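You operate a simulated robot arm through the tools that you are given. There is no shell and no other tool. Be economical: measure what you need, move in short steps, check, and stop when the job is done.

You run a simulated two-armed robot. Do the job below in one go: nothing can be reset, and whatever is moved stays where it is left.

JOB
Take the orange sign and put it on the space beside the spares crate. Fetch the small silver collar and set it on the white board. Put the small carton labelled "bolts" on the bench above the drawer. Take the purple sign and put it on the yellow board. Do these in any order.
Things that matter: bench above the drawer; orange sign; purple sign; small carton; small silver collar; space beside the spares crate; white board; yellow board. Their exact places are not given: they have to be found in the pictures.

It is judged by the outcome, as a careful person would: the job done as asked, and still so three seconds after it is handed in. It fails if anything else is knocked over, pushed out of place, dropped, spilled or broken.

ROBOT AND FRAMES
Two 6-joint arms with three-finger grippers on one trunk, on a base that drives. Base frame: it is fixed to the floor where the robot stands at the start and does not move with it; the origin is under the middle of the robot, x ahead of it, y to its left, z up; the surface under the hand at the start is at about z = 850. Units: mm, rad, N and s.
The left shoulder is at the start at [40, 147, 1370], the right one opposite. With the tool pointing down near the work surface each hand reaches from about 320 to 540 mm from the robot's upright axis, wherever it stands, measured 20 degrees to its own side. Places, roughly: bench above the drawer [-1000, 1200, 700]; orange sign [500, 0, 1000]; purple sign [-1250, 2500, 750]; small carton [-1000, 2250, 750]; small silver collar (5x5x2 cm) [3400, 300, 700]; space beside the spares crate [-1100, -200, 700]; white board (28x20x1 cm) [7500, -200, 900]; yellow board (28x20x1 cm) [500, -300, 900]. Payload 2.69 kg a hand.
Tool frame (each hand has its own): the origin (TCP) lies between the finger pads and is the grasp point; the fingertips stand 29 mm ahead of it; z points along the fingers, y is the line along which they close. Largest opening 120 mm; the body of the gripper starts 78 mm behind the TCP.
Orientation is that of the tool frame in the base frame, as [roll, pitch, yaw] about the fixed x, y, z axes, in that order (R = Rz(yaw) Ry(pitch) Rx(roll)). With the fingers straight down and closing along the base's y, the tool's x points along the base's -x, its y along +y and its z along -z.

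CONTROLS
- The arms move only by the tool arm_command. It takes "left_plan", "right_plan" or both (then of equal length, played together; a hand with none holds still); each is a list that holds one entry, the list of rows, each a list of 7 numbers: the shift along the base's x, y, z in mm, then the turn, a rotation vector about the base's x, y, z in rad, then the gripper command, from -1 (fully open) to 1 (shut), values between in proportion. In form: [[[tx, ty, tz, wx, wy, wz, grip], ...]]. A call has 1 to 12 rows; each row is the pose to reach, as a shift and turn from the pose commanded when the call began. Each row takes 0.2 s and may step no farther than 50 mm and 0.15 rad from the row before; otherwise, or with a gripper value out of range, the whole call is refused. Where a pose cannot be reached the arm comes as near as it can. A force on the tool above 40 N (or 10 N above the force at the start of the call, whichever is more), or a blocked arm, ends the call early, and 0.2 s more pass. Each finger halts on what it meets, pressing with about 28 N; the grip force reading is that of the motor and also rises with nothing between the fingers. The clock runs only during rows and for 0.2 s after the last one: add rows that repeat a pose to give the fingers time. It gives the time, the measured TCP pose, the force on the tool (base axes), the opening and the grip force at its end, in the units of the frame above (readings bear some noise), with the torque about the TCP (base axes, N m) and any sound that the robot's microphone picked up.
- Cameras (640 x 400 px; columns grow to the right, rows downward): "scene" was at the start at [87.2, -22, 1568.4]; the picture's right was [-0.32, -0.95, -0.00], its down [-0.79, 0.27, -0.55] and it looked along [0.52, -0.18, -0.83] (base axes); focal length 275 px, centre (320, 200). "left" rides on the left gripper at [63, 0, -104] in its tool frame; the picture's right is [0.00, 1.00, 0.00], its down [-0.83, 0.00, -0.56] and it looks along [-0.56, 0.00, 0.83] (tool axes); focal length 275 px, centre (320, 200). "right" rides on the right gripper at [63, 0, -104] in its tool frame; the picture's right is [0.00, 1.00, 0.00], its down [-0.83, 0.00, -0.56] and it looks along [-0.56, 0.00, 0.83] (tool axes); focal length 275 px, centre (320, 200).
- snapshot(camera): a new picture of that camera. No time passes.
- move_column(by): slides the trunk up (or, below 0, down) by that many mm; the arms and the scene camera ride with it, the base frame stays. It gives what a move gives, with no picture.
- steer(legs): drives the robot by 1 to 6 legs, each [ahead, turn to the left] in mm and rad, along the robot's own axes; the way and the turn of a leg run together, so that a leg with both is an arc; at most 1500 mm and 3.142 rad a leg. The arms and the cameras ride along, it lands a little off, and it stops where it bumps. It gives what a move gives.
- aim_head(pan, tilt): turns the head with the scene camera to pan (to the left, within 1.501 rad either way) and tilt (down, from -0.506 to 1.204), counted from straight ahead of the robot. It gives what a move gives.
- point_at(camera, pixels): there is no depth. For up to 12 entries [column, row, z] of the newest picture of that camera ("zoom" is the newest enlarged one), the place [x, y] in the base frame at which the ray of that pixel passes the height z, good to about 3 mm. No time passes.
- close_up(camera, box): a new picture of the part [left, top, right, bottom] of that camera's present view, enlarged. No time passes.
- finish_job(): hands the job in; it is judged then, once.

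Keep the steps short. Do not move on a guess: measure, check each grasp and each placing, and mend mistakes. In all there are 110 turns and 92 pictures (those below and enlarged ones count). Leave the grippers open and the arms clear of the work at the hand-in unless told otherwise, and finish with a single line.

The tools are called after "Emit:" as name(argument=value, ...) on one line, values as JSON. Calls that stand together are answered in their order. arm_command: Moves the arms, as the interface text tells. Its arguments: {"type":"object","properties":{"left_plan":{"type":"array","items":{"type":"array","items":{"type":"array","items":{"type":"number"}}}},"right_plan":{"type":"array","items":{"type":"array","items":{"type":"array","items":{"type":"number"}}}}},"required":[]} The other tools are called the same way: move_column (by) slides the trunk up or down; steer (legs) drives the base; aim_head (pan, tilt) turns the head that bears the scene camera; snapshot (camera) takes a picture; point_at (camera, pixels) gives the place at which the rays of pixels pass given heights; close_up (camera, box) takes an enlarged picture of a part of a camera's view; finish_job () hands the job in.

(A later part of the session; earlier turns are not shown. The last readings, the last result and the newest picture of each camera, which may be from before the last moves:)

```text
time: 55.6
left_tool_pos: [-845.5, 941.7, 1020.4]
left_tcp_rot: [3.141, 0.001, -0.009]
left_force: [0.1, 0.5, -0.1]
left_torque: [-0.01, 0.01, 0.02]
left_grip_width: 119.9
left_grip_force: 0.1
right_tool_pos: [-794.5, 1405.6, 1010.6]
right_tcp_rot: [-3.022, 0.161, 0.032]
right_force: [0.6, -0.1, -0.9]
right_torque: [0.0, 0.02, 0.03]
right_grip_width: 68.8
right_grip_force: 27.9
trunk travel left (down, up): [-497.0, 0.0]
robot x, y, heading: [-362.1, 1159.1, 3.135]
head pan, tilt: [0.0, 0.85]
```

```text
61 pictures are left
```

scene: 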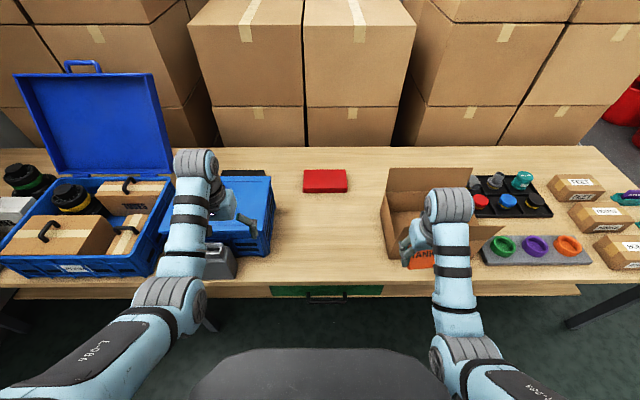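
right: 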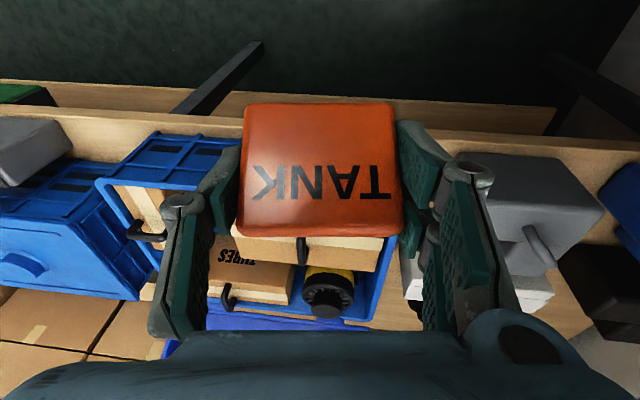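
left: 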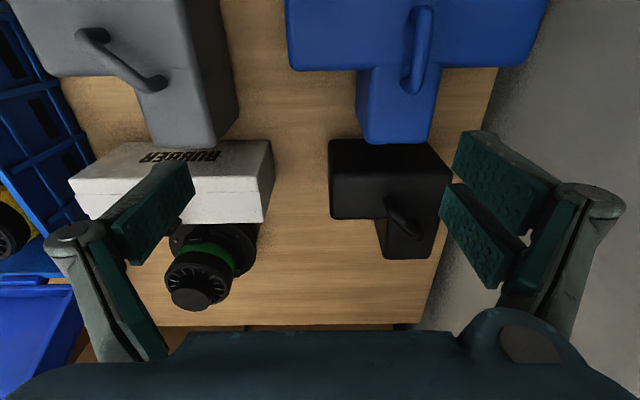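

The open blue crate has a white label at (75,268). I'll zoom on it, and on the cartons and signs at right, and measure the drawer's place.

Emit:
close_up(camera="scene", box=[40, 250, 120, 300])

Emit:
close_up(camera="scene", box=[480, 160, 640, 280])

Emit:
point_at(camera="scene", pixels=[[270, 286, 680], [383, 286, 680], [325, 275, 700], [273, 250, 700], [388, 250, 700], [305, 192, 700], [347, 192, 700], [390, 215, 700]])

```text
8.00 times, centred on (80, 275) of scene
```

zoom: 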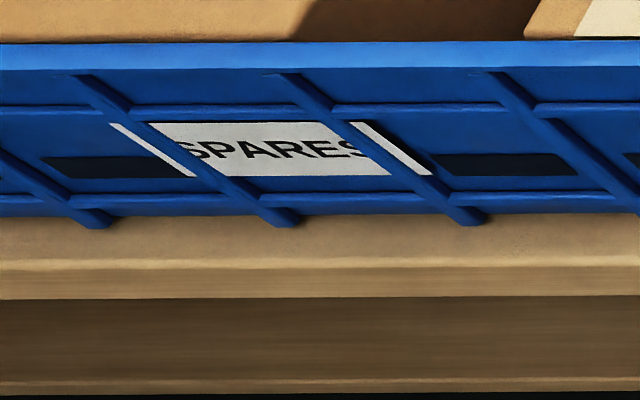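

```text
3.33 times, centred on (560, 220) of scene
```

zoom: 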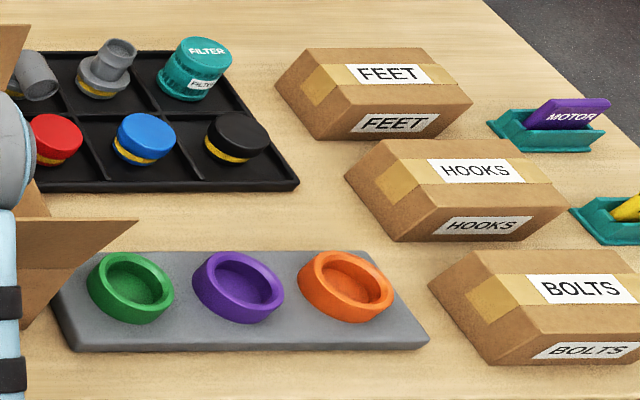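

```text
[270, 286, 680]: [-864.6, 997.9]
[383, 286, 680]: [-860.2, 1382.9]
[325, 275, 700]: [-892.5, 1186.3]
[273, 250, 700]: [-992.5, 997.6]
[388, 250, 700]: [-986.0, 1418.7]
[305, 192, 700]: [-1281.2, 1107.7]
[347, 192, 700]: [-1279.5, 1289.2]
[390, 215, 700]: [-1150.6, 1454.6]
```

The crate is confirmed as SPARES, so the lane at y≈-178 is the space I want. The area above the drawer spans y 1000–1380 and is clear. I'll tilt the right tool back to 0.70 so the sign is upright, and bring it to the middle.

Emit:
arm_command(right_plan=[[[-10, -30, 0, -0.024, 0.109, 0.004, 0.4], [-20, -60, 0, -0.048, 0.217, 0.008, 0.4], [-35, -90, 0, -0.073, 0.326, 0.013, 0.4], [-50, -120, 0, -0.097, 0.434, 0.017, 0.4], [-65, -150, -10, -0.121, 0.543, 0.021, 0.4], [-65, -165, -20, -0.121, 0.543, 0.021, 0.4]]])

Emit:
steer(legs=[[150, 0]])

Emit:
snapshot(camera="right")

Emit:
snapshot(camera="scene")

```text
time: 56.7
left_tool_pos: [-846.1, 941.1, 1020.6]
left_tcp_rot: [-3.141, -0.002, -0.009]
left_force: [0.1, -1.3, 0.5]
left_torque: [-0.04, -0.02, 0.01]
left_grip_width: 120.1
left_grip_force: 0.1
right_tool_pos: [-853.5, 1361.9, 999.2]
right_tcp_rot: [-2.903, 0.634, 0.103]
right_force: [-0.1, -0.3, -0.1]
right_torque: [0.0, -0.02, -0.02]
right_grip_width: 68.8
right_grip_force: 27.8
right hand out of reach, approached as far as the arm can: row 5
trunk travel left (down, up): [-497.0, 0.0]
robot x, y, heading: [-365.5, 1166.7, 3.136]
head pan, tilt: [0.0, 0.85]
stopped in row 5 (right hand): the arm was blocked; the commanded pose is now the measured one
```

```text
time: 58.1
left_tool_pos: [-990.9, 940.1, 1021.6]
left_tcp_rot: [3.141, 0.003, -0.008]
left_force: [-0.3, -0.1, 0.4]
left_torque: [0.0, 0.03, 0.0]
left_grip_width: 120.1
left_grip_force: 0.1
right_tool_pos: [-1001.1, 1360.7, 1002.8]
right_tcp_rot: [-2.903, 0.638, 0.103]
right_force: [-0.4, -0.3, -1.0]
right_torque: [0.0, 0.01, 0.03]
right_grip_width: 68.6
right_grip_force: 28.4
trunk travel left (down, up): [-497.0, 0.0]
robot x, y, heading: [-516.0, 1166.4, 3.135]
head pan, tilt: [0.0, 0.85]
```

```text
58 pictures are left
```

right: 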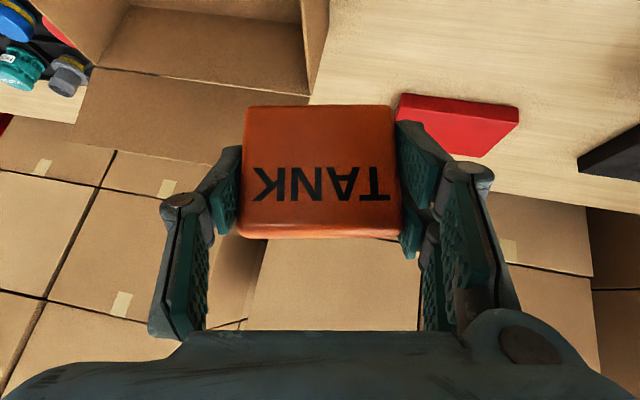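

```text
57 pictures are left
```

scene: 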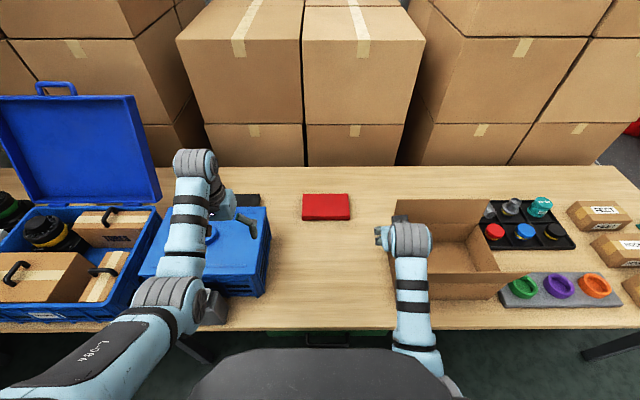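

The trunk should come down 150 mm to match the lower bench. First I'll get the left hand clear of the lidded crate and the right hand away from the open carton, straightening its roll.

Emit:
arm_command(left_plan=[[[0, 35, 0, 0, 0, 0, -1], [0, 70, 0, 0, 0, 0, -1], [0, 100, 0, 0, 0, 0, -1], [0, 100, 0, 0, 0, 0, -1], [0, 100, 0, 0, 0, 0, -1]]], right_plan=[[[10, -20, -10, 0, 0, 0, 0.4], [15, -45, -20, 0, 0, 0, 0.4], [15, -70, -30, -0.05, 0, 0, 0.4], [15, -80, -40, -0.1, 0.03, 0.02, 0.4], [15, -80, -50, -0.187, 0.068, 0.045, 0.4]]])

```text
time: 58.8
left_tool_pos: [-993.0, 1023.6, 1020.3]
left_tcp_rot: [-3.141, 0.003, -0.01]
left_force: [0.2, 0.2, 0.4]
left_torque: [-0.02, -0.03, -0.02]
left_grip_width: 119.8
left_grip_force: 0.0
right_tool_pos: [-991.9, 1388.4, 976.4]
right_tcp_rot: [-2.71, 0.622, 0.187]
right_force: [-0.2, -0.3, -1.0]
right_torque: [0.01, 0.02, 0.0]
right_grip_width: 68.5
right_grip_force: 27.9
right hand out of reach, approached as far as the arm can: row 3
trunk travel left (down, up): [-497.0, 0.0]
robot x, y, heading: [-513.1, 1166.3, 3.134]
head pan, tilt: [0.0, 0.85]
stopped in row 3 (right hand): the arm was blocked; the commanded pose is now the measured one
```

The tilted pose at this height hits an arm limit. I'll untilt to near vertical first, which is a known good configuration, then move inward.

Emit:
arm_command(right_plan=[[[8, 0, 0, -0.073, -0.092, -0.002, 0.4], [16, 0, 0, -0.146, -0.184, -0.005, 0.4], [24, -5, 0, -0.218, -0.276, -0.007, 0.4], [32, -10, 0, -0.291, -0.368, -0.01, 0.4], [40, -15, 0, -0.364, -0.46, -0.012, 0.4]]])

```text
time: 60.0
left_tool_pos: [-993.4, 1022.8, 1020.8]
left_tcp_rot: [-3.141, 0.0, -0.007]
left_force: [1.2, 0.7, -0.2]
left_torque: [-0.03, 0.01, 0.02]
left_grip_width: 120.0
left_grip_force: 0.0
right_tool_pos: [-954.0, 1370.0, 976.2]
right_tcp_rot: [3.131, 0.188, -0.004]
right_force: [0.7, 0.2, 0.3]
right_torque: [0.04, -0.01, -0.01]
right_grip_width: 68.7
right_grip_force: 28.5
trunk travel left (down, up): [-497.0, 0.0]
robot x, y, heading: [-516.2, 1166.9, 3.135]
head pan, tilt: [0.0, 0.85]
```

Clean now. Moving the right hand inward and down.

Emit:
arm_command(right_plan=[[[0, -30, -5, 0, 0, 0, 0.4], [0, -60, -10, 0, 0, 0, 0.4], [0, -90, -20, 0, 0, 0, 0.4], [0, -115, -40, 0, 0, 0, 0.4], [0, -115, -65, 0, 0, 0, 0.4]]])

Emit:
arm_command(right_plan=[[[-10, 0, 0, 0, 0.1, 0, 0.4], [-20, 0, 0, 0, 0.2, 0, 0.4], [-30, 0, 0, 0, 0.3, 0, 0.4], [-40, 0, 0, 0, 0.4, 0, 0.4], [-50, 0, 0, 0, 0.516, 0, 0.4]]])

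```text
time: 61.4
left_tool_pos: [-993.6, 1022.4, 1021.3]
left_tcp_rot: [-3.139, -0.001, -0.007]
left_force: [0.0, 0.9, -0.6]
left_torque: [-0.02, 0.02, 0.0]
left_grip_width: 120.0
left_grip_force: 0.0
right_tool_pos: [-965.7, 1324.8, 911.1]
right_tcp_rot: [-3.036, 0.211, -0.025]
right_force: [0.5, -0.8, 0.3]
right_torque: [0.01, 0.0, 0.0]
right_grip_width: 68.7
right_grip_force: 27.7
trunk travel left (down, up): [-497.0, 0.0]
robot x, y, heading: [-513.1, 1163.6, 3.135]
head pan, tilt: [0.0, 0.85]
stopped in row 5 (right hand): the arm was blocked; the commanded pose is now the measured one
```

```text
time: 62.6
left_tool_pos: [-993.4, 1021.7, 1021.8]
left_tcp_rot: [-3.141, -0.001, -0.008]
left_force: [0.2, -0.3, 0.1]
left_torque: [0.0, -0.02, 0.02]
left_grip_width: 119.8
left_grip_force: 0.0
right_tool_pos: [-1017.9, 1327.9, 911.3]
right_tcp_rot: [-3.041, 0.73, -0.022]
right_force: [0.4, -0.6, 0.2]
right_torque: [0.01, 0.01, 0.0]
right_grip_width: 68.8
right_grip_force: 28.4
trunk travel left (down, up): [-497.0, 0.0]
robot x, y, heading: [-513.8, 1163.0, 3.139]
head pan, tilt: [0.0, 0.85]
```

At tilt 0.73, rel (505,-164): a workable spot. I'll straighten the roll and move the left hand further from the lidded crate, then lower the trunk 140 mm.

Emit:
arm_command(left_plan=[[[0, 30, 10, 0, 0, 0, -1], [0, 60, 20, 0, 0, 0, -1], [0, 75, 20, 0, 0, 0, -1]]], right_plan=[[[0, 0, 0, -0.035, -0.013, 0.045, 0.4], [0, 0, 0, -0.075, -0.026, 0.09, 0.4], [0, 0, 0, -0.075, -0.026, 0.09, 0.4]]])

Emit:
move_column(by=-130)

Emit:
snapshot(camera="right")

Emit:
snapshot(camera="scene")

```text
time: 63.4
left_tool_pos: [-993.0, 1096.3, 1039.0]
left_tcp_rot: [3.14, 0.0, -0.006]
left_force: [0.2, 0.9, 0.1]
left_torque: [-0.05, 0.04, 0.04]
left_grip_width: 120.2
left_grip_force: 0.0
right_tool_pos: [-1016.5, 1321.8, 911.1]
right_tcp_rot: [3.128, 0.696, -0.006]
right_force: [-0.2, -0.4, -1.4]
right_torque: [0.01, 0.01, -0.03]
right_grip_width: 68.8
right_grip_force: 27.4
trunk travel left (down, up): [-497.0, 0.0]
robot x, y, heading: [-518.2, 1166.5, 3.138]
head pan, tilt: [0.0, 0.85]
```

```text
time: 65.0
left_tool_pos: [-991.4, 1097.1, 911.1]
left_tcp_rot: [3.141, -0.002, -0.006]
left_force: [-0.4, -0.9, -0.1]
left_torque: [-0.02, 0.02, -0.01]
left_grip_width: 120.0
left_grip_force: 0.1
right_tool_pos: [-1017.3, 1322.8, 779.7]
right_tcp_rot: [3.128, 0.698, -0.006]
right_force: [-0.2, -0.6, -1.4]
right_torque: [-0.02, -0.02, 0.04]
right_grip_width: 68.5
right_grip_force: 27.6
trunk travel left (down, up): [-367.0, 130.0]
robot x, y, heading: [-515.8, 1166.7, 3.135]
head pan, tilt: [0.0, 0.85]
```

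```text
56 pictures are left
```

right: 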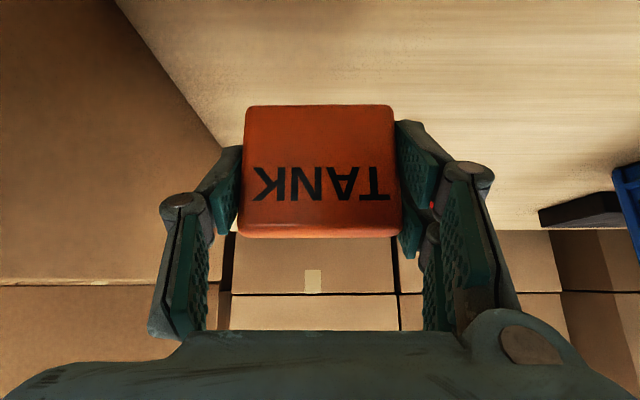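

```text
55 pictures are left
```

scene: 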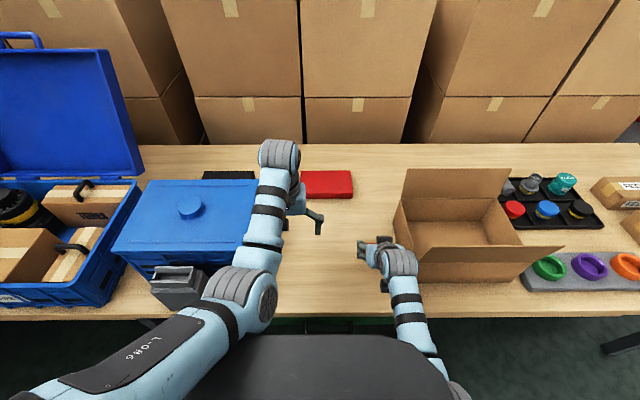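

Clear of the open carton. Lowering the sign to the bench: first 30 mm, then small steps.

Emit:
arm_command(right_plan=[[[0, 0, -15, 0.01, 0, 0, 0.4], [0, 0, -28, 0.01, 0.004, 0, 0.4], [0, 0, -33, 0.01, 0.004, 0, 0.4], [0, 0, -36, 0.01, 0.004, 0, 0.4], [0, 0, -38, 0.01, 0.004, 0, 0.4]]])

```text
time: 66.2
left_tool_pos: [-992.8, 1096.0, 910.0]
left_tcp_rot: [-3.141, -0.001, -0.007]
left_force: [-0.1, -0.4, 0.3]
left_torque: [0.03, -0.02, -0.03]
left_grip_width: 120.0
left_grip_force: 0.0
right_tool_pos: [-1017.9, 1322.3, 743.7]
right_tcp_rot: [-3.141, 0.702, 0.003]
right_force: [-0.3, -1.4, -1.1]
right_torque: [0.01, -0.01, 0.03]
right_grip_width: 68.7
right_grip_force: 27.9
trunk travel left (down, up): [-367.0, 130.0]
robot x, y, heading: [-513.2, 1168.7, 3.134]
head pan, tilt: [0.0, 0.85]
```

No contact yet; a few more 1.5 mm steps.

Emit:
arm_command(right_plan=[[[0, 0, -2, 0, 0, 0, 0.4], [0, 0, -3, 0, 0, 0, 0.4], [0, 0, -4, 0, 0, 0, 0.4], [0, 0, -5, 0, 0, 0, 0.4]]])

```text
time: 67.2
left_tool_pos: [-992.3, 1096.2, 911.0]
left_tcp_rot: [-3.14, 0.001, -0.006]
left_force: [-0.4, -0.3, -0.2]
left_torque: [0.0, -0.05, 0.0]
left_grip_width: 120.2
left_grip_force: 0.1
right_tool_pos: [-1016.3, 1322.5, 740.3]
right_tcp_rot: [3.141, 0.709, 0.004]
right_force: [-3.3, 1.8, 15.0]
right_torque: [-0.53, 0.12, -0.09]
right_grip_width: 69.0
right_grip_force: 27.5
trunk travel left (down, up): [-367.0, 130.0]
robot x, y, heading: [-515.6, 1163.9, 3.137]
head pan, tilt: [0.0, 0.85]
```

Contact at 15 N. Opening to about 95 mm and withdrawing back and up along the tool axis.

Emit:
arm_command(right_plan=[[[0, 0, 0, 0, 0, 0, -0.2], [0, 0, 0, 0, 0, 0, -0.6], [0, 0, 0, 0, 0, 0, -0.6], [15, 0, 20, 0, 0, 0, -0.6], [35, 0, 45, 0, 0, 0, -0.6], [50, 0, 75, 0, 0, 0, -0.6], [60, 0, 110, 0, 0, 0, -0.6], [70, 0, 140, 0, 0, 0, -0.6]]])

Emit:
snapshot(camera="right")

```text
time: 69.2
left_tool_pos: [-992.2, 1096.1, 909.5]
left_tcp_rot: [3.141, -0.001, -0.006]
left_force: [0.9, 0.7, -0.9]
left_torque: [0.02, -0.05, 0.0]
left_grip_width: 120.1
left_grip_force: 0.0
right_tool_pos: [-953.2, 1351.1, 884.6]
right_tcp_rot: [-3.04, 0.716, 0.07]
right_force: [0.3, -3.9, -0.6]
right_torque: [0.09, 0.02, -0.09]
right_grip_width: 93.4
right_grip_force: 0.0
trunk travel left (down, up): [-367.0, 130.0]
robot x, y, heading: [-513.1, 1168.6, 3.133]
head pan, tilt: [0.0, 0.85]
stopped in row 8 (right hand): the arm was blocked; the commanded pose is now the measured one
```

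```text
54 pictures are left
```

right: 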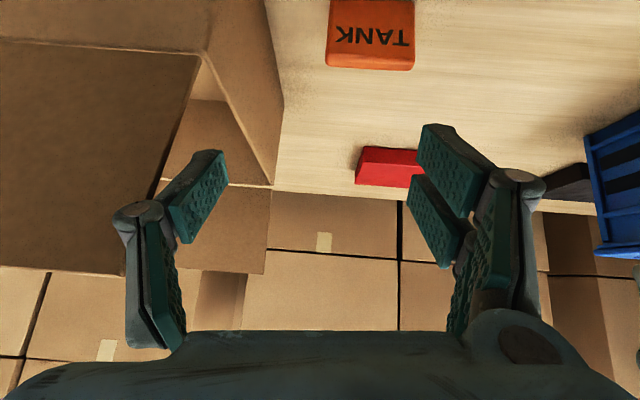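

The sign stands upright. The right hand drifted towards the carton flap (slight side force), so I'll pull it back to me while untilting.

Emit:
arm_command(right_plan=[[[15, -10, 0, 0, -0.1, 0, -0.6], [30, -15, 0, -0.02, -0.22, 0, -0.6], [45, -20, 0, -0.04, -0.34, 0, -0.6], [55, -20, 0, -0.06, -0.46, 0, -0.6], [65, -20, 10, -0.08, -0.58, 0, -0.6], [70, -20, 20, -0.1, -0.7, -0.05, -0.6]]])

Emit:
snapshot(camera="scene")

Emit:
snapshot(camera="left")

```text
time: 70.6
left_tool_pos: [-993.5, 1096.3, 910.3]
left_tcp_rot: [3.14, 0.0, -0.006]
left_force: [-0.7, 0.1, 0.3]
left_torque: [-0.04, -0.01, 0.03]
left_grip_width: 119.8
left_grip_force: 0.0
right_tool_pos: [-894.4, 1324.9, 834.1]
right_tcp_rot: [-3.117, 0.005, -0.045]
right_force: [0.0, -0.4, 0.0]
right_torque: [-0.01, 0.02, 0.01]
right_grip_width: 95.7
right_grip_force: 0.2
right hand out of reach, approached as far as the arm can: row 5, 6
trunk travel left (down, up): [-367.0, 130.0]
robot x, y, heading: [-512.9, 1162.6, 3.136]
head pan, tilt: [0.0, 0.85]
```

```text
53 pictures are left
```

scene: 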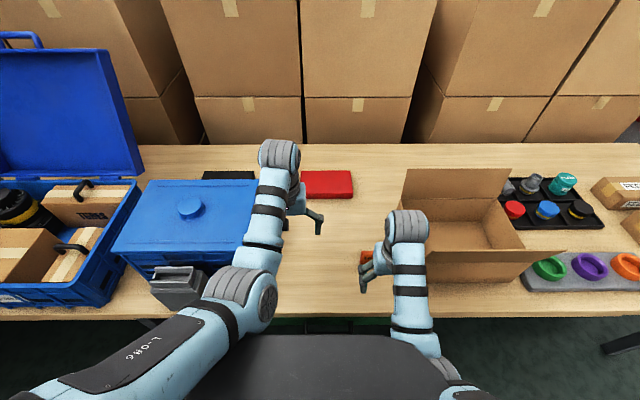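

```text
52 pictures are left
```

left: 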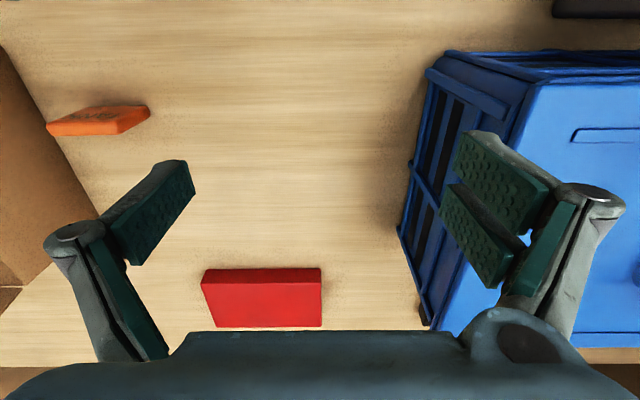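

The sign stands at about (-1013,1322). Turning right 0.6 rad brings it to the left arm's sweet spot and swings the right hand off the bench. I'll raise the trunk first for clearance.

Emit:
move_column(by=130)

Emit:
steer(legs=[[0, -0.6]])

Emit:
snapshot(camera="left")

Emit:
snapshot(camera="scene")

```text
time: 72.2
left_tool_pos: [-992.8, 1095.9, 1041.4]
left_tcp_rot: [3.141, 0.0, -0.007]
left_force: [0.4, -0.1, -0.1]
left_torque: [0.01, 0.03, 0.01]
left_grip_width: 120.0
left_grip_force: 0.1
right_tool_pos: [-898.3, 1324.3, 968.0]
right_tcp_rot: [-3.12, 0.019, -0.043]
right_force: [-1.2, 1.3, 0.0]
right_torque: [-0.01, 0.01, -0.02]
right_grip_width: 96.0
right_grip_force: 0.2
trunk travel left (down, up): [-497.0, 0.0]
robot x, y, heading: [-511.9, 1167.0, 3.134]
head pan, tilt: [0.0, 0.85]
```

```text
time: 74.2
left_tool_pos: [-948.0, 1377.5, 1041.0]
left_tcp_rot: [-3.141, -0.001, -0.606]
left_force: [-0.5, 0.1, -0.4]
left_torque: [0.05, 0.0, -0.01]
left_grip_width: 120.1
left_grip_force: 0.0
right_tool_pos: [-743.0, 1513.2, 969.3]
right_tcp_rot: [-3.119, 0.02, -0.643]
right_force: [0.2, 0.2, -0.7]
right_torque: [0.05, 0.0, -0.02]
right_grip_width: 96.1
right_grip_force: 0.2
trunk travel left (down, up): [-497.0, 0.0]
robot x, y, heading: [-513.0, 1163.8, 2.54]
head pan, tilt: [0.0, 0.85]
```

```text
51 pictures are left
```

left: 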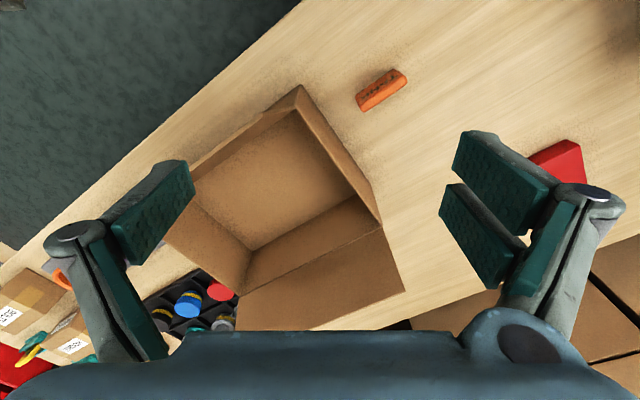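

```text
50 pictures are left
```

scene: 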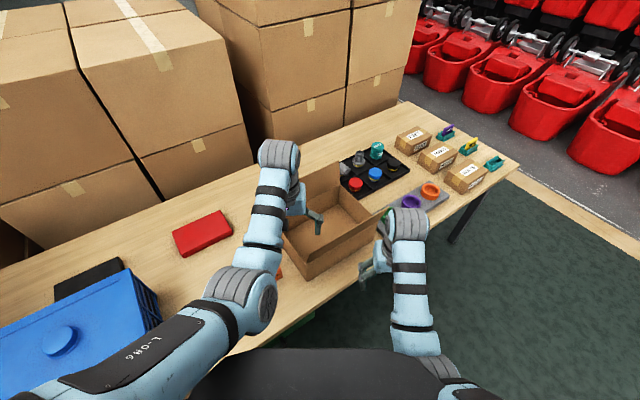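

The left camera sees the sign at (381,90). I'll zoom and measure its ends.

Emit:
close_up(camera="left", box=[340, 55, 436, 115])

```text
6.67 times, centred on (388, 85) of left
```

zoom: 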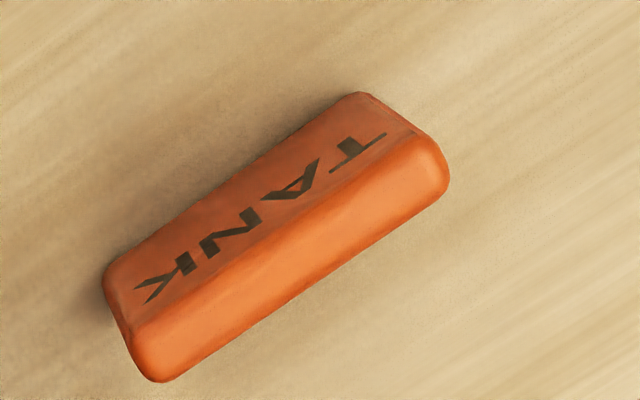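

Emit:
point_at(camera="zoom", pixels=[[132, 340, 750], [160, 383, 750], [418, 132, 750], [449, 180, 750], [103, 290, 700], [355, 92, 700], [291, 257, 750]])

```text
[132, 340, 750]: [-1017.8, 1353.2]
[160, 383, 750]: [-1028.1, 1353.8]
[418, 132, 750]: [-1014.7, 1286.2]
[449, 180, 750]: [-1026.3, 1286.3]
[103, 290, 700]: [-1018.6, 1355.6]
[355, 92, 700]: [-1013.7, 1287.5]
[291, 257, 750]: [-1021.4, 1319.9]
```

Sign centre is (-1021,1320), long axis along y. I'll yaw the left tool to close along y, move above it, then lower the trunk.

Emit:
arm_command(left_plan=[[[-15, -12, 0, 0, 0, 0.13, -0.6], [-30, -24, 0, 0, 0, 0.26, -0.6], [-45, -36, 0, 0, 0, 0.39, -0.6], [-60, -48, 0, 0, 0, 0.52, -0.6], [-73, -57, 0, 0, 0, 0.636, -0.6], [-73, -57, -20, 0, 0, 0.636, -0.6]]])

Emit:
move_column(by=-140)

Emit:
snapshot(camera="left")

```text
time: 75.6
left_tool_pos: [-1022.4, 1319.9, 1022.1]
left_tcp_rot: [3.141, 0.0, 0.033]
left_force: [0.2, 0.5, 0.0]
left_torque: [0.0, -0.01, 0.01]
left_grip_width: 95.6
left_grip_force: 0.0
right_tool_pos: [-741.1, 1514.4, 967.7]
right_tcp_rot: [-3.115, 0.019, -0.643]
right_force: [-0.2, 0.1, 0.2]
right_torque: [-0.03, 0.0, 0.02]
right_grip_width: 95.9
right_grip_force: 0.0
trunk travel left (down, up): [-497.0, 0.0]
robot x, y, heading: [-512.6, 1164.0, 2.535]
head pan, tilt: [0.0, 0.85]
```

```text
time: 77.3
left_tool_pos: [-1022.0, 1320.9, 881.8]
left_tcp_rot: [3.14, 0.0, 0.032]
left_force: [0.0, 0.4, 0.3]
left_torque: [-0.05, 0.02, 0.0]
left_grip_width: 96.0
left_grip_force: 0.0
right_tool_pos: [-742.3, 1513.8, 827.1]
right_tcp_rot: [-3.115, 0.018, -0.643]
right_force: [0.1, -0.1, -0.3]
right_torque: [0.0, 0.02, 0.03]
right_grip_width: 95.9
right_grip_force: 0.0
trunk travel left (down, up): [-357.0, 140.0]
robot x, y, heading: [-514.5, 1167.2, 2.537]
head pan, tilt: [0.0, 0.85]
```

```text
48 pictures are left
```

left: 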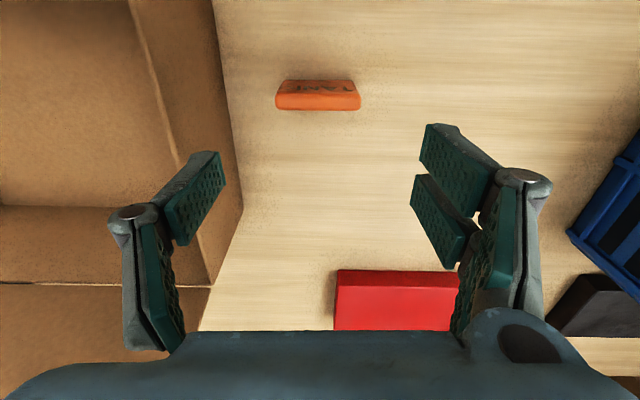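

Aligned. Descending with the opening narrowed to 86 mm.

Emit:
arm_command(left_plan=[[[0, 0, -40, 0, 0, 0, -0.43], [0, 0, -80, 0, 0, 0, -0.43], [0, 0, -110, 0, 0, 0, -0.43], [0, 0, -128, 0, 0, 0, -0.43], [0, 0, -139, 0, 0, 0, -0.43]]])

Emit:
snapshot(camera="left")

```text
time: 78.5
left_tool_pos: [-1019.8, 1316.3, 745.7]
left_tcp_rot: [-3.141, -0.001, 0.032]
left_force: [-0.7, 0.1, 0.0]
left_torque: [0.0, 0.0, 0.04]
left_grip_width: 85.6
left_grip_force: 0.2
left hand out of reach, approached as far as the arm can: row 5
right_tool_pos: [-741.1, 1515.3, 827.1]
right_tcp_rot: [-3.115, 0.018, -0.641]
right_force: [0.8, 0.4, 0.3]
right_torque: [0.03, -0.02, 0.0]
right_grip_width: 95.5
right_grip_force: 0.1
trunk travel left (down, up): [-357.0, 140.0]
robot x, y, heading: [-511.3, 1164.1, 2.535]
head pan, tilt: [0.0, 0.85]
```

```text
47 pictures are left
```

left: 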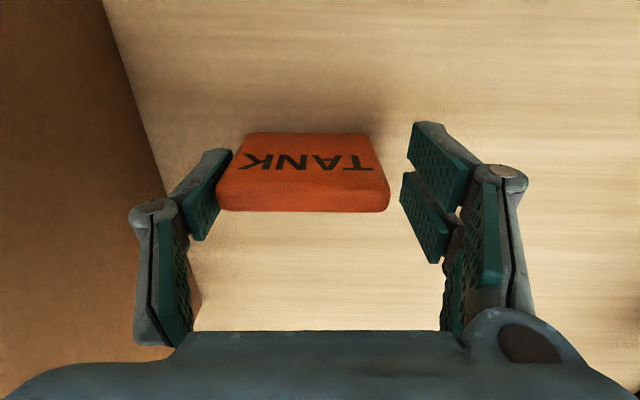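

The hand is at its downward reach limit, so I'll lower the trunk 10 mm more, then shift +4 y and close.

Emit:
move_column(by=-10)

Emit:
arm_command(left_plan=[[[0, 3, 0, 0, 0, 0, -0.3], [0, 4, 0, 0, 0, 0, 0.1], [0, 4, 0, 0, 0, 0, 0.4], [0, 4, 0, 0, 0, 0, 0.4], [0, 4, 0, 0, 0, 0, 0.4]]])

Emit:
move_column(by=160)

Emit:
snapshot(camera="left")

```text
time: 79.1
left_tool_pos: [-1019.0, 1315.7, 735.8]
left_tcp_rot: [-3.14, 0.001, 0.031]
left_force: [-0.3, -0.2, 0.1]
left_torque: [-0.03, 0.0, 0.0]
left_grip_width: 85.6
left_grip_force: 0.1
right_tool_pos: [-742.4, 1515.7, 817.9]
right_tcp_rot: [-3.115, 0.019, -0.644]
right_force: [0.6, -0.4, 0.3]
right_torque: [0.0, -0.01, 0.0]
right_grip_width: 96.1
right_grip_force: 0.1
trunk travel left (down, up): [-347.0, 150.0]
robot x, y, heading: [-512.4, 1165.4, 2.539]
head pan, tilt: [0.0, 0.85]
```

```text
time: 80.3
left_tool_pos: [-1018.8, 1319.2, 737.0]
left_tcp_rot: [-3.14, 0.0, 0.033]
left_force: [-1.5, 0.1, 2.9]
left_torque: [-0.11, 0.06, -0.04]
left_grip_width: 69.0
left_grip_force: 28.1
right_tool_pos: [-741.3, 1514.9, 818.7]
right_tcp_rot: [-3.115, 0.019, -0.641]
right_force: [-0.9, 0.0, 0.2]
right_torque: [0.02, -0.02, -0.01]
right_grip_width: 96.3
right_grip_force: 0.0
trunk travel left (down, up): [-347.0, 150.0]
robot x, y, heading: [-514.4, 1164.8, 2.536]
head pan, tilt: [0.0, 0.85]
```

```text
time: 82.0
left_tool_pos: [-1018.2, 1319.4, 887.5]
left_tcp_rot: [3.141, 0.0, 0.032]
left_force: [0.0, 0.3, -0.6]
left_torque: [0.03, -0.01, 0.02]
left_grip_width: 69.1
left_grip_force: 28.1
right_tool_pos: [-741.3, 1515.3, 968.9]
right_tcp_rot: [-3.115, 0.018, -0.643]
right_force: [0.8, 0.7, 0.6]
right_torque: [0.02, 0.03, -0.01]
right_grip_width: 96.3
right_grip_force: 0.0
right hand out of reach, approached as far as the arm can: row 1
trunk travel left (down, up): [-497.0, 0.0]
robot x, y, heading: [-515.1, 1163.2, 2.532]
head pan, tilt: [0.0, 0.85]
```

```text
46 pictures are left
```

left: 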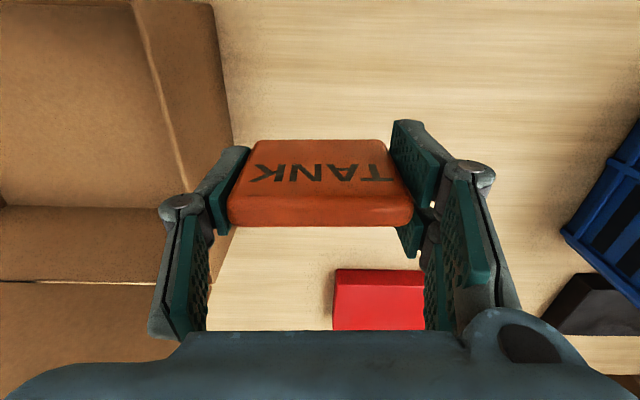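

Gripped with TCP 37 mm above its base. Raising the hand 120 mm, then backing off and reversing along the aisle to the lane.

Emit:
arm_command(left_plan=[[[0, 0, 40, 0, 0, 0, 0.4], [10, -5, 80, 0, 0, 0, 0.4], [20, -10, 120, 0, 0, 0, 0.4]]])

Emit:
steer(legs=[[-150, 0], [0, -0.964], [-1080, 0], [0, 1.57]])

Emit:
aim_head(pan=0.2, tilt=0.9)

Emit:
snapshot(camera="scene")

```text
time: 82.8
left_tool_pos: [-1048.7, 1348.0, 986.3]
left_tcp_rot: [3.14, -0.004, 0.031]
left_force: [-0.2, -0.4, -1.0]
left_torque: [-0.02, 0.01, 0.0]
left_grip_width: 69.4
left_grip_force: 27.7
left hand out of reach, approached as far as the arm can: row 1, 2, 3
right_tool_pos: [-741.0, 1515.6, 966.1]
right_tcp_rot: [-3.116, 0.021, -0.643]
right_force: [0.0, -0.1, -0.1]
right_torque: [-0.02, -0.03, -0.01]
right_grip_width: 95.8
right_grip_force: 0.1
trunk travel left (down, up): [-497.0, 0.0]
robot x, y, heading: [-514.9, 1162.2, 2.539]
head pan, tilt: [0.0, 0.85]
```

```text
time: 95.4
left_tool_pos: [-927.5, -117.9, 985.9]
left_tcp_rot: [3.139, -0.002, 0.617]
left_force: [-0.1, 0.7, -0.8]
left_torque: [-0.02, 0.0, 0.01]
left_grip_width: 69.3
left_grip_force: 28.0
right_tool_pos: [-764.6, 191.1, 966.0]
right_tcp_rot: [-3.116, 0.017, -0.058]
right_force: [-0.3, -0.2, -0.5]
right_torque: [0.0, -0.01, 0.0]
right_grip_width: 96.0
right_grip_force: 0.0
trunk travel left (down, up): [-497.0, 0.0]
robot x, y, heading: [-381.8, 25.8, 3.121]
head pan, tilt: [0.0, 0.85]
```

```text
time: 96.1
left_tool_pos: [-928.3, -118.1, 986.9]
left_tcp_rot: [3.141, -0.002, 0.617]
left_force: [-0.1, 0.4, -0.7]
left_torque: [-0.02, 0.03, 0.03]
left_grip_width: 69.5
left_grip_force: 27.8
right_tool_pos: [-764.2, 191.1, 967.9]
right_tcp_rot: [-3.114, 0.017, -0.06]
right_force: [0.6, -0.4, 0.6]
right_torque: [0.0, -0.01, 0.04]
right_grip_width: 96.1
right_grip_force: 0.0
trunk travel left (down, up): [-497.0, 0.0]
robot x, y, heading: [-382.5, 24.6, 3.123]
head pan, tilt: [0.201, 0.901]
```

```text
45 pictures are left
```

scene: 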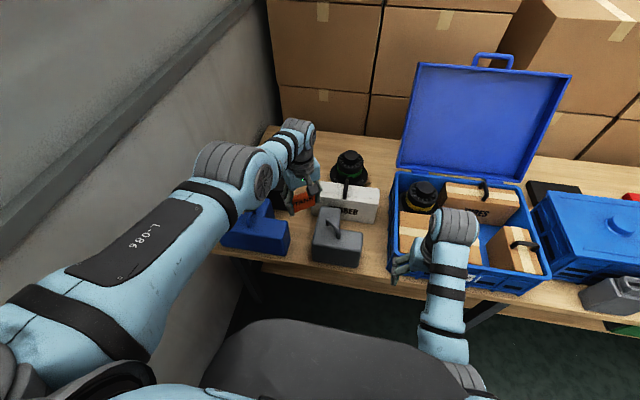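

I'll swing the right hand out to the side so it stays off the bench when the trunk goes down, and yaw the left tool so the sign's long axis runs along the lane (x).

Emit:
arm_command(left_plan=[[[5, 0, 0, 0, 0, 0.12, 0.4], [10, 0, 0, 0, 0, 0.24, 0.4], [15, 0, 0, 0, 0, 0.36, 0.4], [20, -5, 0, 0, 0, 0.48, 0.4], [25, -10, 0, 0, 0, 0.6, 0.4], [30, -15, 0, 0, 0, 0.72, 0.4], [30, -20, 0, 0, 0, 0.84, 0.4], [30, -25, 0, 0, 0, 0.953, 0.4]]], right_plan=[[[22, 30, 0, 0, 0, 0, -0.6], [44, 60, 0, 0, 0, 0, -0.6], [66, 90, 0, 0, 0, 0, -0.6], [88, 120, 0, 0, 0, 0, -0.6], [110, 150, 0, 0, 0, 0, -0.6], [132, 180, 0, 0, 0, 0, -0.6], [155, 208, 0, 0, 0, 0, -0.6], [178, 235, 0, 0, 0, 0, -0.6]]])

```text
time: 97.9
left_tool_pos: [-927.0, -139.3, 978.6]
left_tcp_rot: [3.138, 0.001, 1.571]
left_force: [-0.9, 0.2, -0.8]
left_torque: [0.0, 0.01, -0.02]
left_grip_width: 69.3
left_grip_force: 29.0
left hand out of reach, approached as far as the arm can: row 1, 2, 3, 4, 5, 6, 7, 8
right_tool_pos: [-584.7, 425.9, 965.7]
right_tcp_rot: [-3.117, 0.016, -0.059]
right_force: [0.5, -0.3, -0.7]
right_torque: [0.02, 0.0, 0.01]
right_grip_width: 96.1
right_grip_force: 0.1
right hand out of reach, approached as far as the arm can: row 1, 2, 3, 4
trunk travel left (down, up): [-497.0, 0.0]
robot x, y, heading: [-382.3, 23.5, 3.121]
head pan, tilt: [0.201, 0.901]
```

Both done. Driving ahead 190 mm, lowering the trunk 60 mm and checking over the lane with the left camera.

Emit:
steer(legs=[[190, 0.02]])

Emit:
snapshot(camera="left")

Emit:
snapshot(camera="scene")

```text
time: 99.5
left_tool_pos: [-1109.8, -151.3, 980.2]
left_tcp_rot: [3.141, 0.0, 1.594]
left_force: [0.4, -0.8, -0.5]
left_torque: [-0.01, 0.01, 0.01]
left_grip_width: 69.3
left_grip_force: 28.0
right_tool_pos: [-782.1, 420.6, 965.7]
right_tcp_rot: [-3.115, 0.021, -0.033]
right_force: [0.1, 0.1, 0.6]
right_torque: [-0.03, 0.03, 0.01]
right_grip_width: 95.9
right_grip_force: 0.1
trunk travel left (down, up): [-497.0, 0.0]
robot x, y, heading: [-567.9, 25.5, -3.137]
head pan, tilt: [0.201, 0.901]
```

```text
44 pictures are left
```

left: 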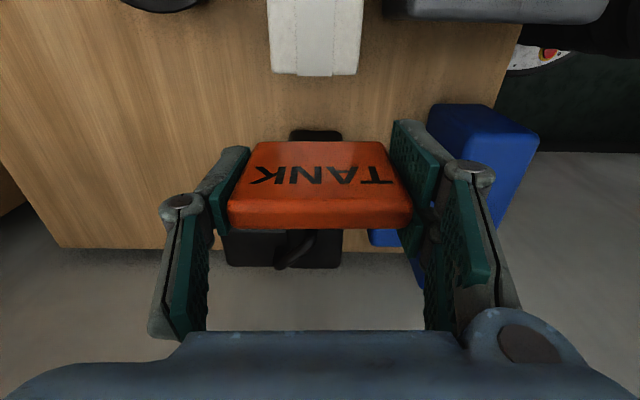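

```text
43 pictures are left
```

scene: 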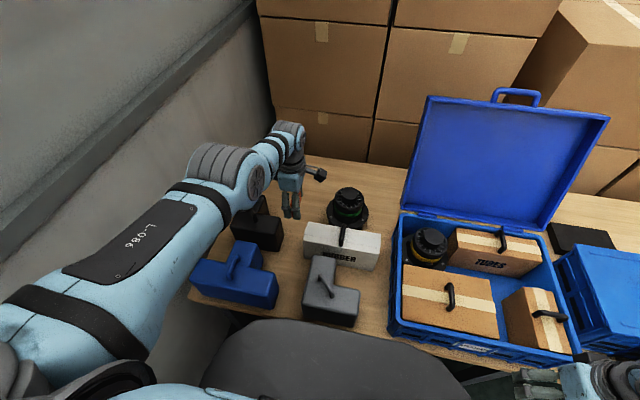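

Now I'll re-measure the lane boundaries from this view.

Emit:
close_up(camera="scene", box=[220, 190, 380, 330])

```text
2.86 times, centred on (300, 260) of scene
```

zoom: 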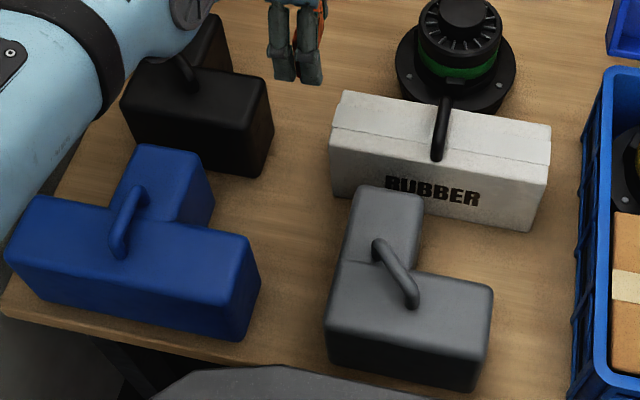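

Emit:
point_at(camera="zoom", pixels=[[332, 193, 700], [326, 352, 700], [330, 300, 700], [240, 341, 700], [260, 290, 700], [255, 176, 700], [273, 140, 700], [397, 80, 700], [213, 215, 700], [300, 200, 700], [300, 150, 700], [300, 250, 700]])

```text
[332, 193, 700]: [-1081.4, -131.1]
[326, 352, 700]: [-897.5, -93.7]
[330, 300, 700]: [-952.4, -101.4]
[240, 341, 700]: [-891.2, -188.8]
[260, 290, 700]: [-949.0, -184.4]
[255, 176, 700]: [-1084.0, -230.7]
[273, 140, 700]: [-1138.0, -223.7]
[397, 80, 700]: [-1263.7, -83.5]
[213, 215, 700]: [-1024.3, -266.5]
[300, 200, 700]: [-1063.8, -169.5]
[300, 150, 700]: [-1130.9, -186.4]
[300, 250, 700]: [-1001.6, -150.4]
```

Lane walls: white/grey at y≥-131, black at y≤-227 around x -1080. Target for the sign centre is (-1058,-178), long axis along x. Moving above it.

Emit:
arm_command(left_plan=[[[15, -8, -20, 0, 0, 0, 0.4], [30, -16, -40, 0, 0, -0.023, 0.4], [52, -27, -60, 0, 0, -0.023, 0.4], [52, -27, -60, 0, 0, -0.023, 0.4]]])

Emit:
move_column(by=-70)

Emit:
snapshot(camera="scene")

Emit:
snapshot(camera="left")

```text
time: 100.5
left_tool_pos: [-1085.3, -177.2, 906.9]
left_tcp_rot: [3.136, 0.0, 1.57]
left_force: [-0.1, 0.1, -0.8]
left_torque: [0.02, 0.01, 0.02]
left_grip_width: 69.2
left_grip_force: 27.7
left hand out of reach, approached as far as the arm can: row 1, 2, 3, 4
right_tool_pos: [-786.7, 420.2, 964.4]
right_tcp_rot: [-3.115, 0.017, -0.034]
right_force: [0.1, 0.7, -0.1]
right_torque: [-0.01, -0.03, -0.01]
right_grip_width: 95.8
right_grip_force: 0.3
trunk travel left (down, up): [-497.0, 0.0]
robot x, y, heading: [-571.0, 27.9, -3.137]
head pan, tilt: [0.201, 0.901]
```

```text
time: 101.6
left_tool_pos: [-1084.6, -177.8, 836.7]
left_tcp_rot: [3.137, 0.0, 1.571]
left_force: [0.3, -0.2, 0.1]
left_torque: [0.01, 0.02, -0.01]
left_grip_width: 69.4
left_grip_force: 28.1
right_tool_pos: [-786.1, 420.2, 895.4]
right_tcp_rot: [-3.116, 0.018, -0.032]
right_force: [0.5, -0.1, -0.5]
right_torque: [-0.01, 0.0, -0.02]
right_grip_width: 96.1
right_grip_force: 0.0
trunk travel left (down, up): [-427.0, 70.0]
robot x, y, heading: [-570.1, 26.6, -3.137]
head pan, tilt: [0.201, 0.901]
```

```text
41 pictures are left
```

scene: 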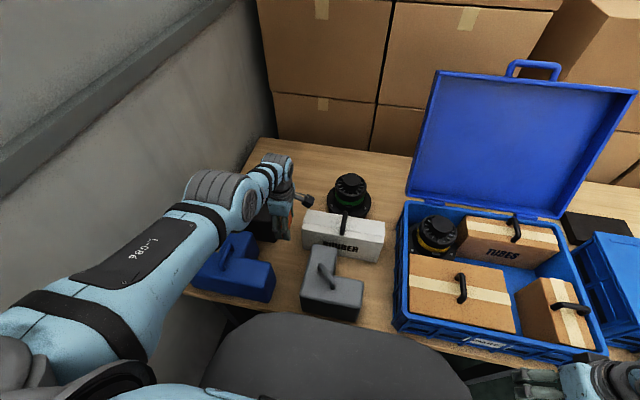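

```text
40 pictures are left
```

left: 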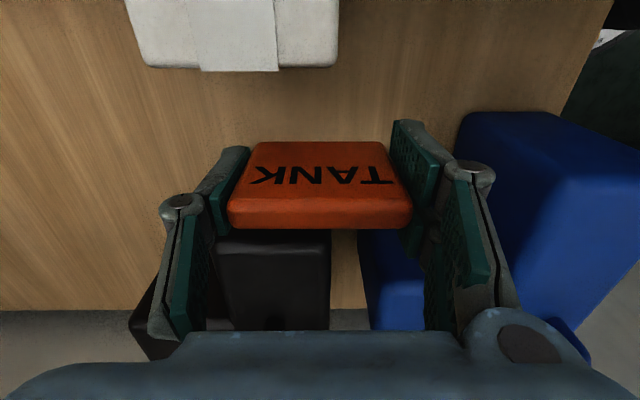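

Before lowering the last 100 mm I check the white carton's height, since the hand camera hangs on that side. I use the earlier enlarged picture.

Emit:
point_at(camera="zoom", pixels=[[331, 137, 760], [331, 137, 780], [331, 137, 800], [345, 205, 780], [345, 205, 800], [328, 292, 780], [328, 292, 800], [246, 128, 780], [246, 128, 800], [265, 80, 780]])

Emit:
close_up(camera="scene", box=[230, 140, 350, 260])

```text
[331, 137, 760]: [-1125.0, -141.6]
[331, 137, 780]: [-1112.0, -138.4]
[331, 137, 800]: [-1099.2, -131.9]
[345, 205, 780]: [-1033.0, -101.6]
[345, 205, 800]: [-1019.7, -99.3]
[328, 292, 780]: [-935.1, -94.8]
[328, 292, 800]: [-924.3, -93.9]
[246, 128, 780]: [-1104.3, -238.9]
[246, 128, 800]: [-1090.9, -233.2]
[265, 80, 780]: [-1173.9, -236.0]
```

```text
3.33 times, centred on (290, 200) of scene
```

zoom: 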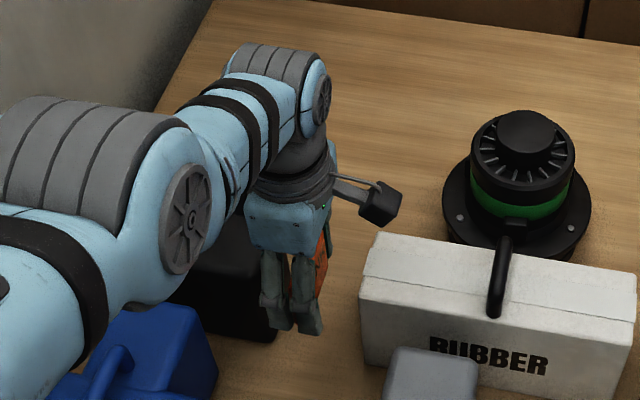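

The carton top is z≈825, so the camera housing would graze it at x -1085. I'll come back to x≈-1050, where the housing passes in front of the carton, lowering a little with the arm.

Emit:
arm_command(left_plan=[[[15, 0, -10, 0.004, 0, 0, 0.4], [30, 0, -20, 0.004, 0, 0, 0.4], [35, 0, -30, 0.004, 0, 0, 0.4], [35, 0, -30, 0.004, 0, 0, 0.4]]])

Emit:
close_up(camera="scene", box=[230, 140, 350, 260])

```text
time: 102.6
left_tool_pos: [-1062.6, -175.9, 800.4]
left_tcp_rot: [3.138, -0.006, 1.57]
left_force: [-0.7, 0.1, -0.4]
left_torque: [0.0, 0.0, 0.02]
left_grip_width: 69.4
left_grip_force: 27.6
left hand out of reach, approached as far as the arm can: row 1, 2, 3, 4
right_tool_pos: [-786.6, 420.4, 895.6]
right_tcp_rot: [-3.115, 0.019, -0.032]
right_force: [-0.1, -0.7, 0.4]
right_torque: [-0.02, 0.0, -0.02]
right_grip_width: 96.2
right_grip_force: 0.1
trunk travel left (down, up): [-427.0, 70.0]
robot x, y, heading: [-571.9, 24.2, -3.136]
head pan, tilt: [0.201, 0.901]
```

```text
3.33 times, centred on (290, 200) of scene
```

zoom: 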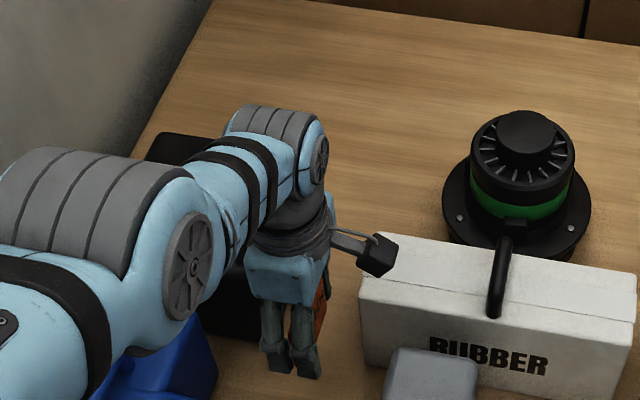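

Good trend. Continuing down with the arm to z≈755 and x≈-1047.

Emit:
arm_command(left_plan=[[[10, -2, -12, 0.003, 0.006, 0, 0.4], [15, -2, -24, 0.003, 0.006, 0, 0.4], [15, -2, -36, 0.003, 0.006, 0, 0.4], [15, -2, -46, 0.003, 0.006, 0, 0.4]]])

Emit:
snapshot(camera="left")

Emit:
close_up(camera="scene", box=[230, 140, 350, 260])

```text
time: 103.6
left_tool_pos: [-1040.2, -180.6, 764.1]
left_tcp_rot: [-3.14, -0.008, 1.572]
left_force: [0.4, 0.5, -0.4]
left_torque: [0.01, 0.0, 0.02]
left_grip_width: 69.1
left_grip_force: 28.2
left hand out of reach, approached as far as the arm can: row 1, 3, 4
right_tool_pos: [-785.7, 420.1, 896.9]
right_tcp_rot: [-3.115, 0.018, -0.034]
right_force: [0.0, 0.4, 0.1]
right_torque: [-0.02, 0.02, -0.02]
right_grip_width: 96.0
right_grip_force: 0.1
trunk travel left (down, up): [-427.0, 70.0]
robot x, y, heading: [-574.0, 21.5, -3.142]
head pan, tilt: [0.201, 0.901]
```

```text
37 pictures are left
```

left: 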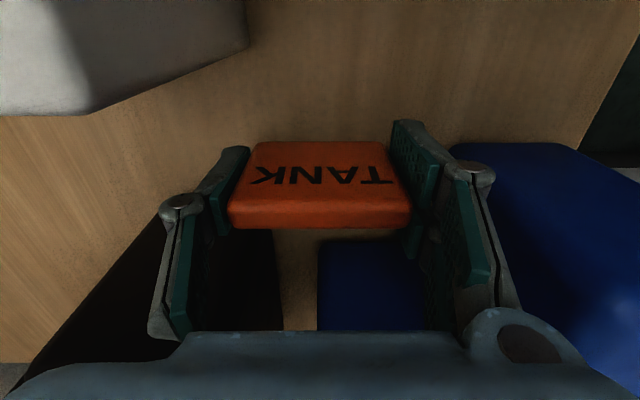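

```text
3.33 times, centred on (290, 200) of scene
```

zoom: 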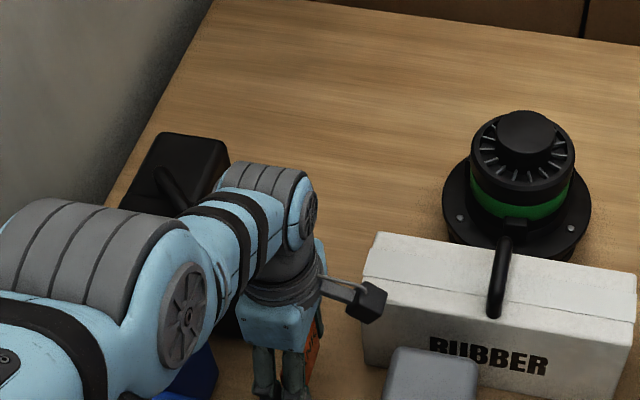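

Clear. Lowering by the trunk: 22 mm, then small.

Emit:
move_column(by=-23)

Emit:
move_column(by=-3)

```text
time: 104.2
left_tool_pos: [-1040.5, -180.1, 740.3]
left_tcp_rot: [-3.141, -0.007, 1.571]
left_force: [0.4, -0.3, -0.2]
left_torque: [0.01, -0.02, 0.01]
left_grip_width: 69.0
left_grip_force: 28.1
right_tool_pos: [-787.7, 421.9, 872.7]
right_tcp_rot: [-3.116, 0.019, -0.033]
right_force: [0.4, -0.4, -0.1]
right_torque: [-0.03, 0.03, 0.02]
right_grip_width: 96.1
right_grip_force: 0.1
trunk travel left (down, up): [-404.0, 93.0]
robot x, y, heading: [-573.0, 27.4, -3.137]
head pan, tilt: [0.201, 0.901]
```

```text
time: 104.8
left_tool_pos: [-1040.9, -180.1, 736.7]
left_tcp_rot: [-3.141, -0.007, 1.571]
left_force: [0.4, -0.3, -0.7]
left_torque: [0.03, -0.01, -0.01]
left_grip_width: 69.1
left_grip_force: 27.9
right_tool_pos: [-785.3, 420.7, 870.7]
right_tcp_rot: [-3.116, 0.017, -0.033]
right_force: [-0.1, -0.5, -0.2]
right_torque: [0.0, 0.0, -0.01]
right_grip_width: 96.1
right_grip_force: 0.0
trunk travel left (down, up): [-401.0, 96.0]
robot x, y, heading: [-573.2, 23.1, -3.138]
head pan, tilt: [0.201, 0.901]
```

Emit:
move_column(by=-1.5)

Emit:
move_column(by=-1.5)

```text
time: 105.3
left_tool_pos: [-1039.5, -179.9, 736.7]
left_tcp_rot: [-3.138, -0.007, 1.572]
left_force: [-0.1, -0.7, 3.3]
left_torque: [-0.02, -0.2, -0.04]
left_grip_width: 69.1
left_grip_force: 28.2
right_tool_pos: [-786.4, 420.0, 867.8]
right_tcp_rot: [-3.117, 0.017, -0.032]
right_force: [-0.7, -0.1, -0.1]
right_torque: [0.01, 0.01, -0.01]
right_grip_width: 95.9
right_grip_force: 0.1
trunk travel left (down, up): [-400.0, 98.0]
robot x, y, heading: [-569.7, 26.3, -3.137]
head pan, tilt: [0.201, 0.901]
```

```text
time: 105.8
left_tool_pos: [-1041.1, -179.5, 736.8]
left_tcp_rot: [-3.136, -0.007, 1.571]
left_force: [-0.4, -1.2, 15.3]
left_torque: [-0.09, -0.28, -0.01]
left_grip_width: 69.3
left_grip_force: 28.6
right_tool_pos: [-784.7, 420.7, 866.6]
right_tcp_rot: [-3.117, 0.02, -0.034]
right_force: [-0.3, 0.7, -0.1]
right_torque: [-0.01, 0.0, 0.01]
right_grip_width: 96.0
right_grip_force: 0.0
trunk travel left (down, up): [-398.0, 99.0]
robot x, y, heading: [-573.3, 25.9, -3.133]
head pan, tilt: [0.201, 0.901]
```

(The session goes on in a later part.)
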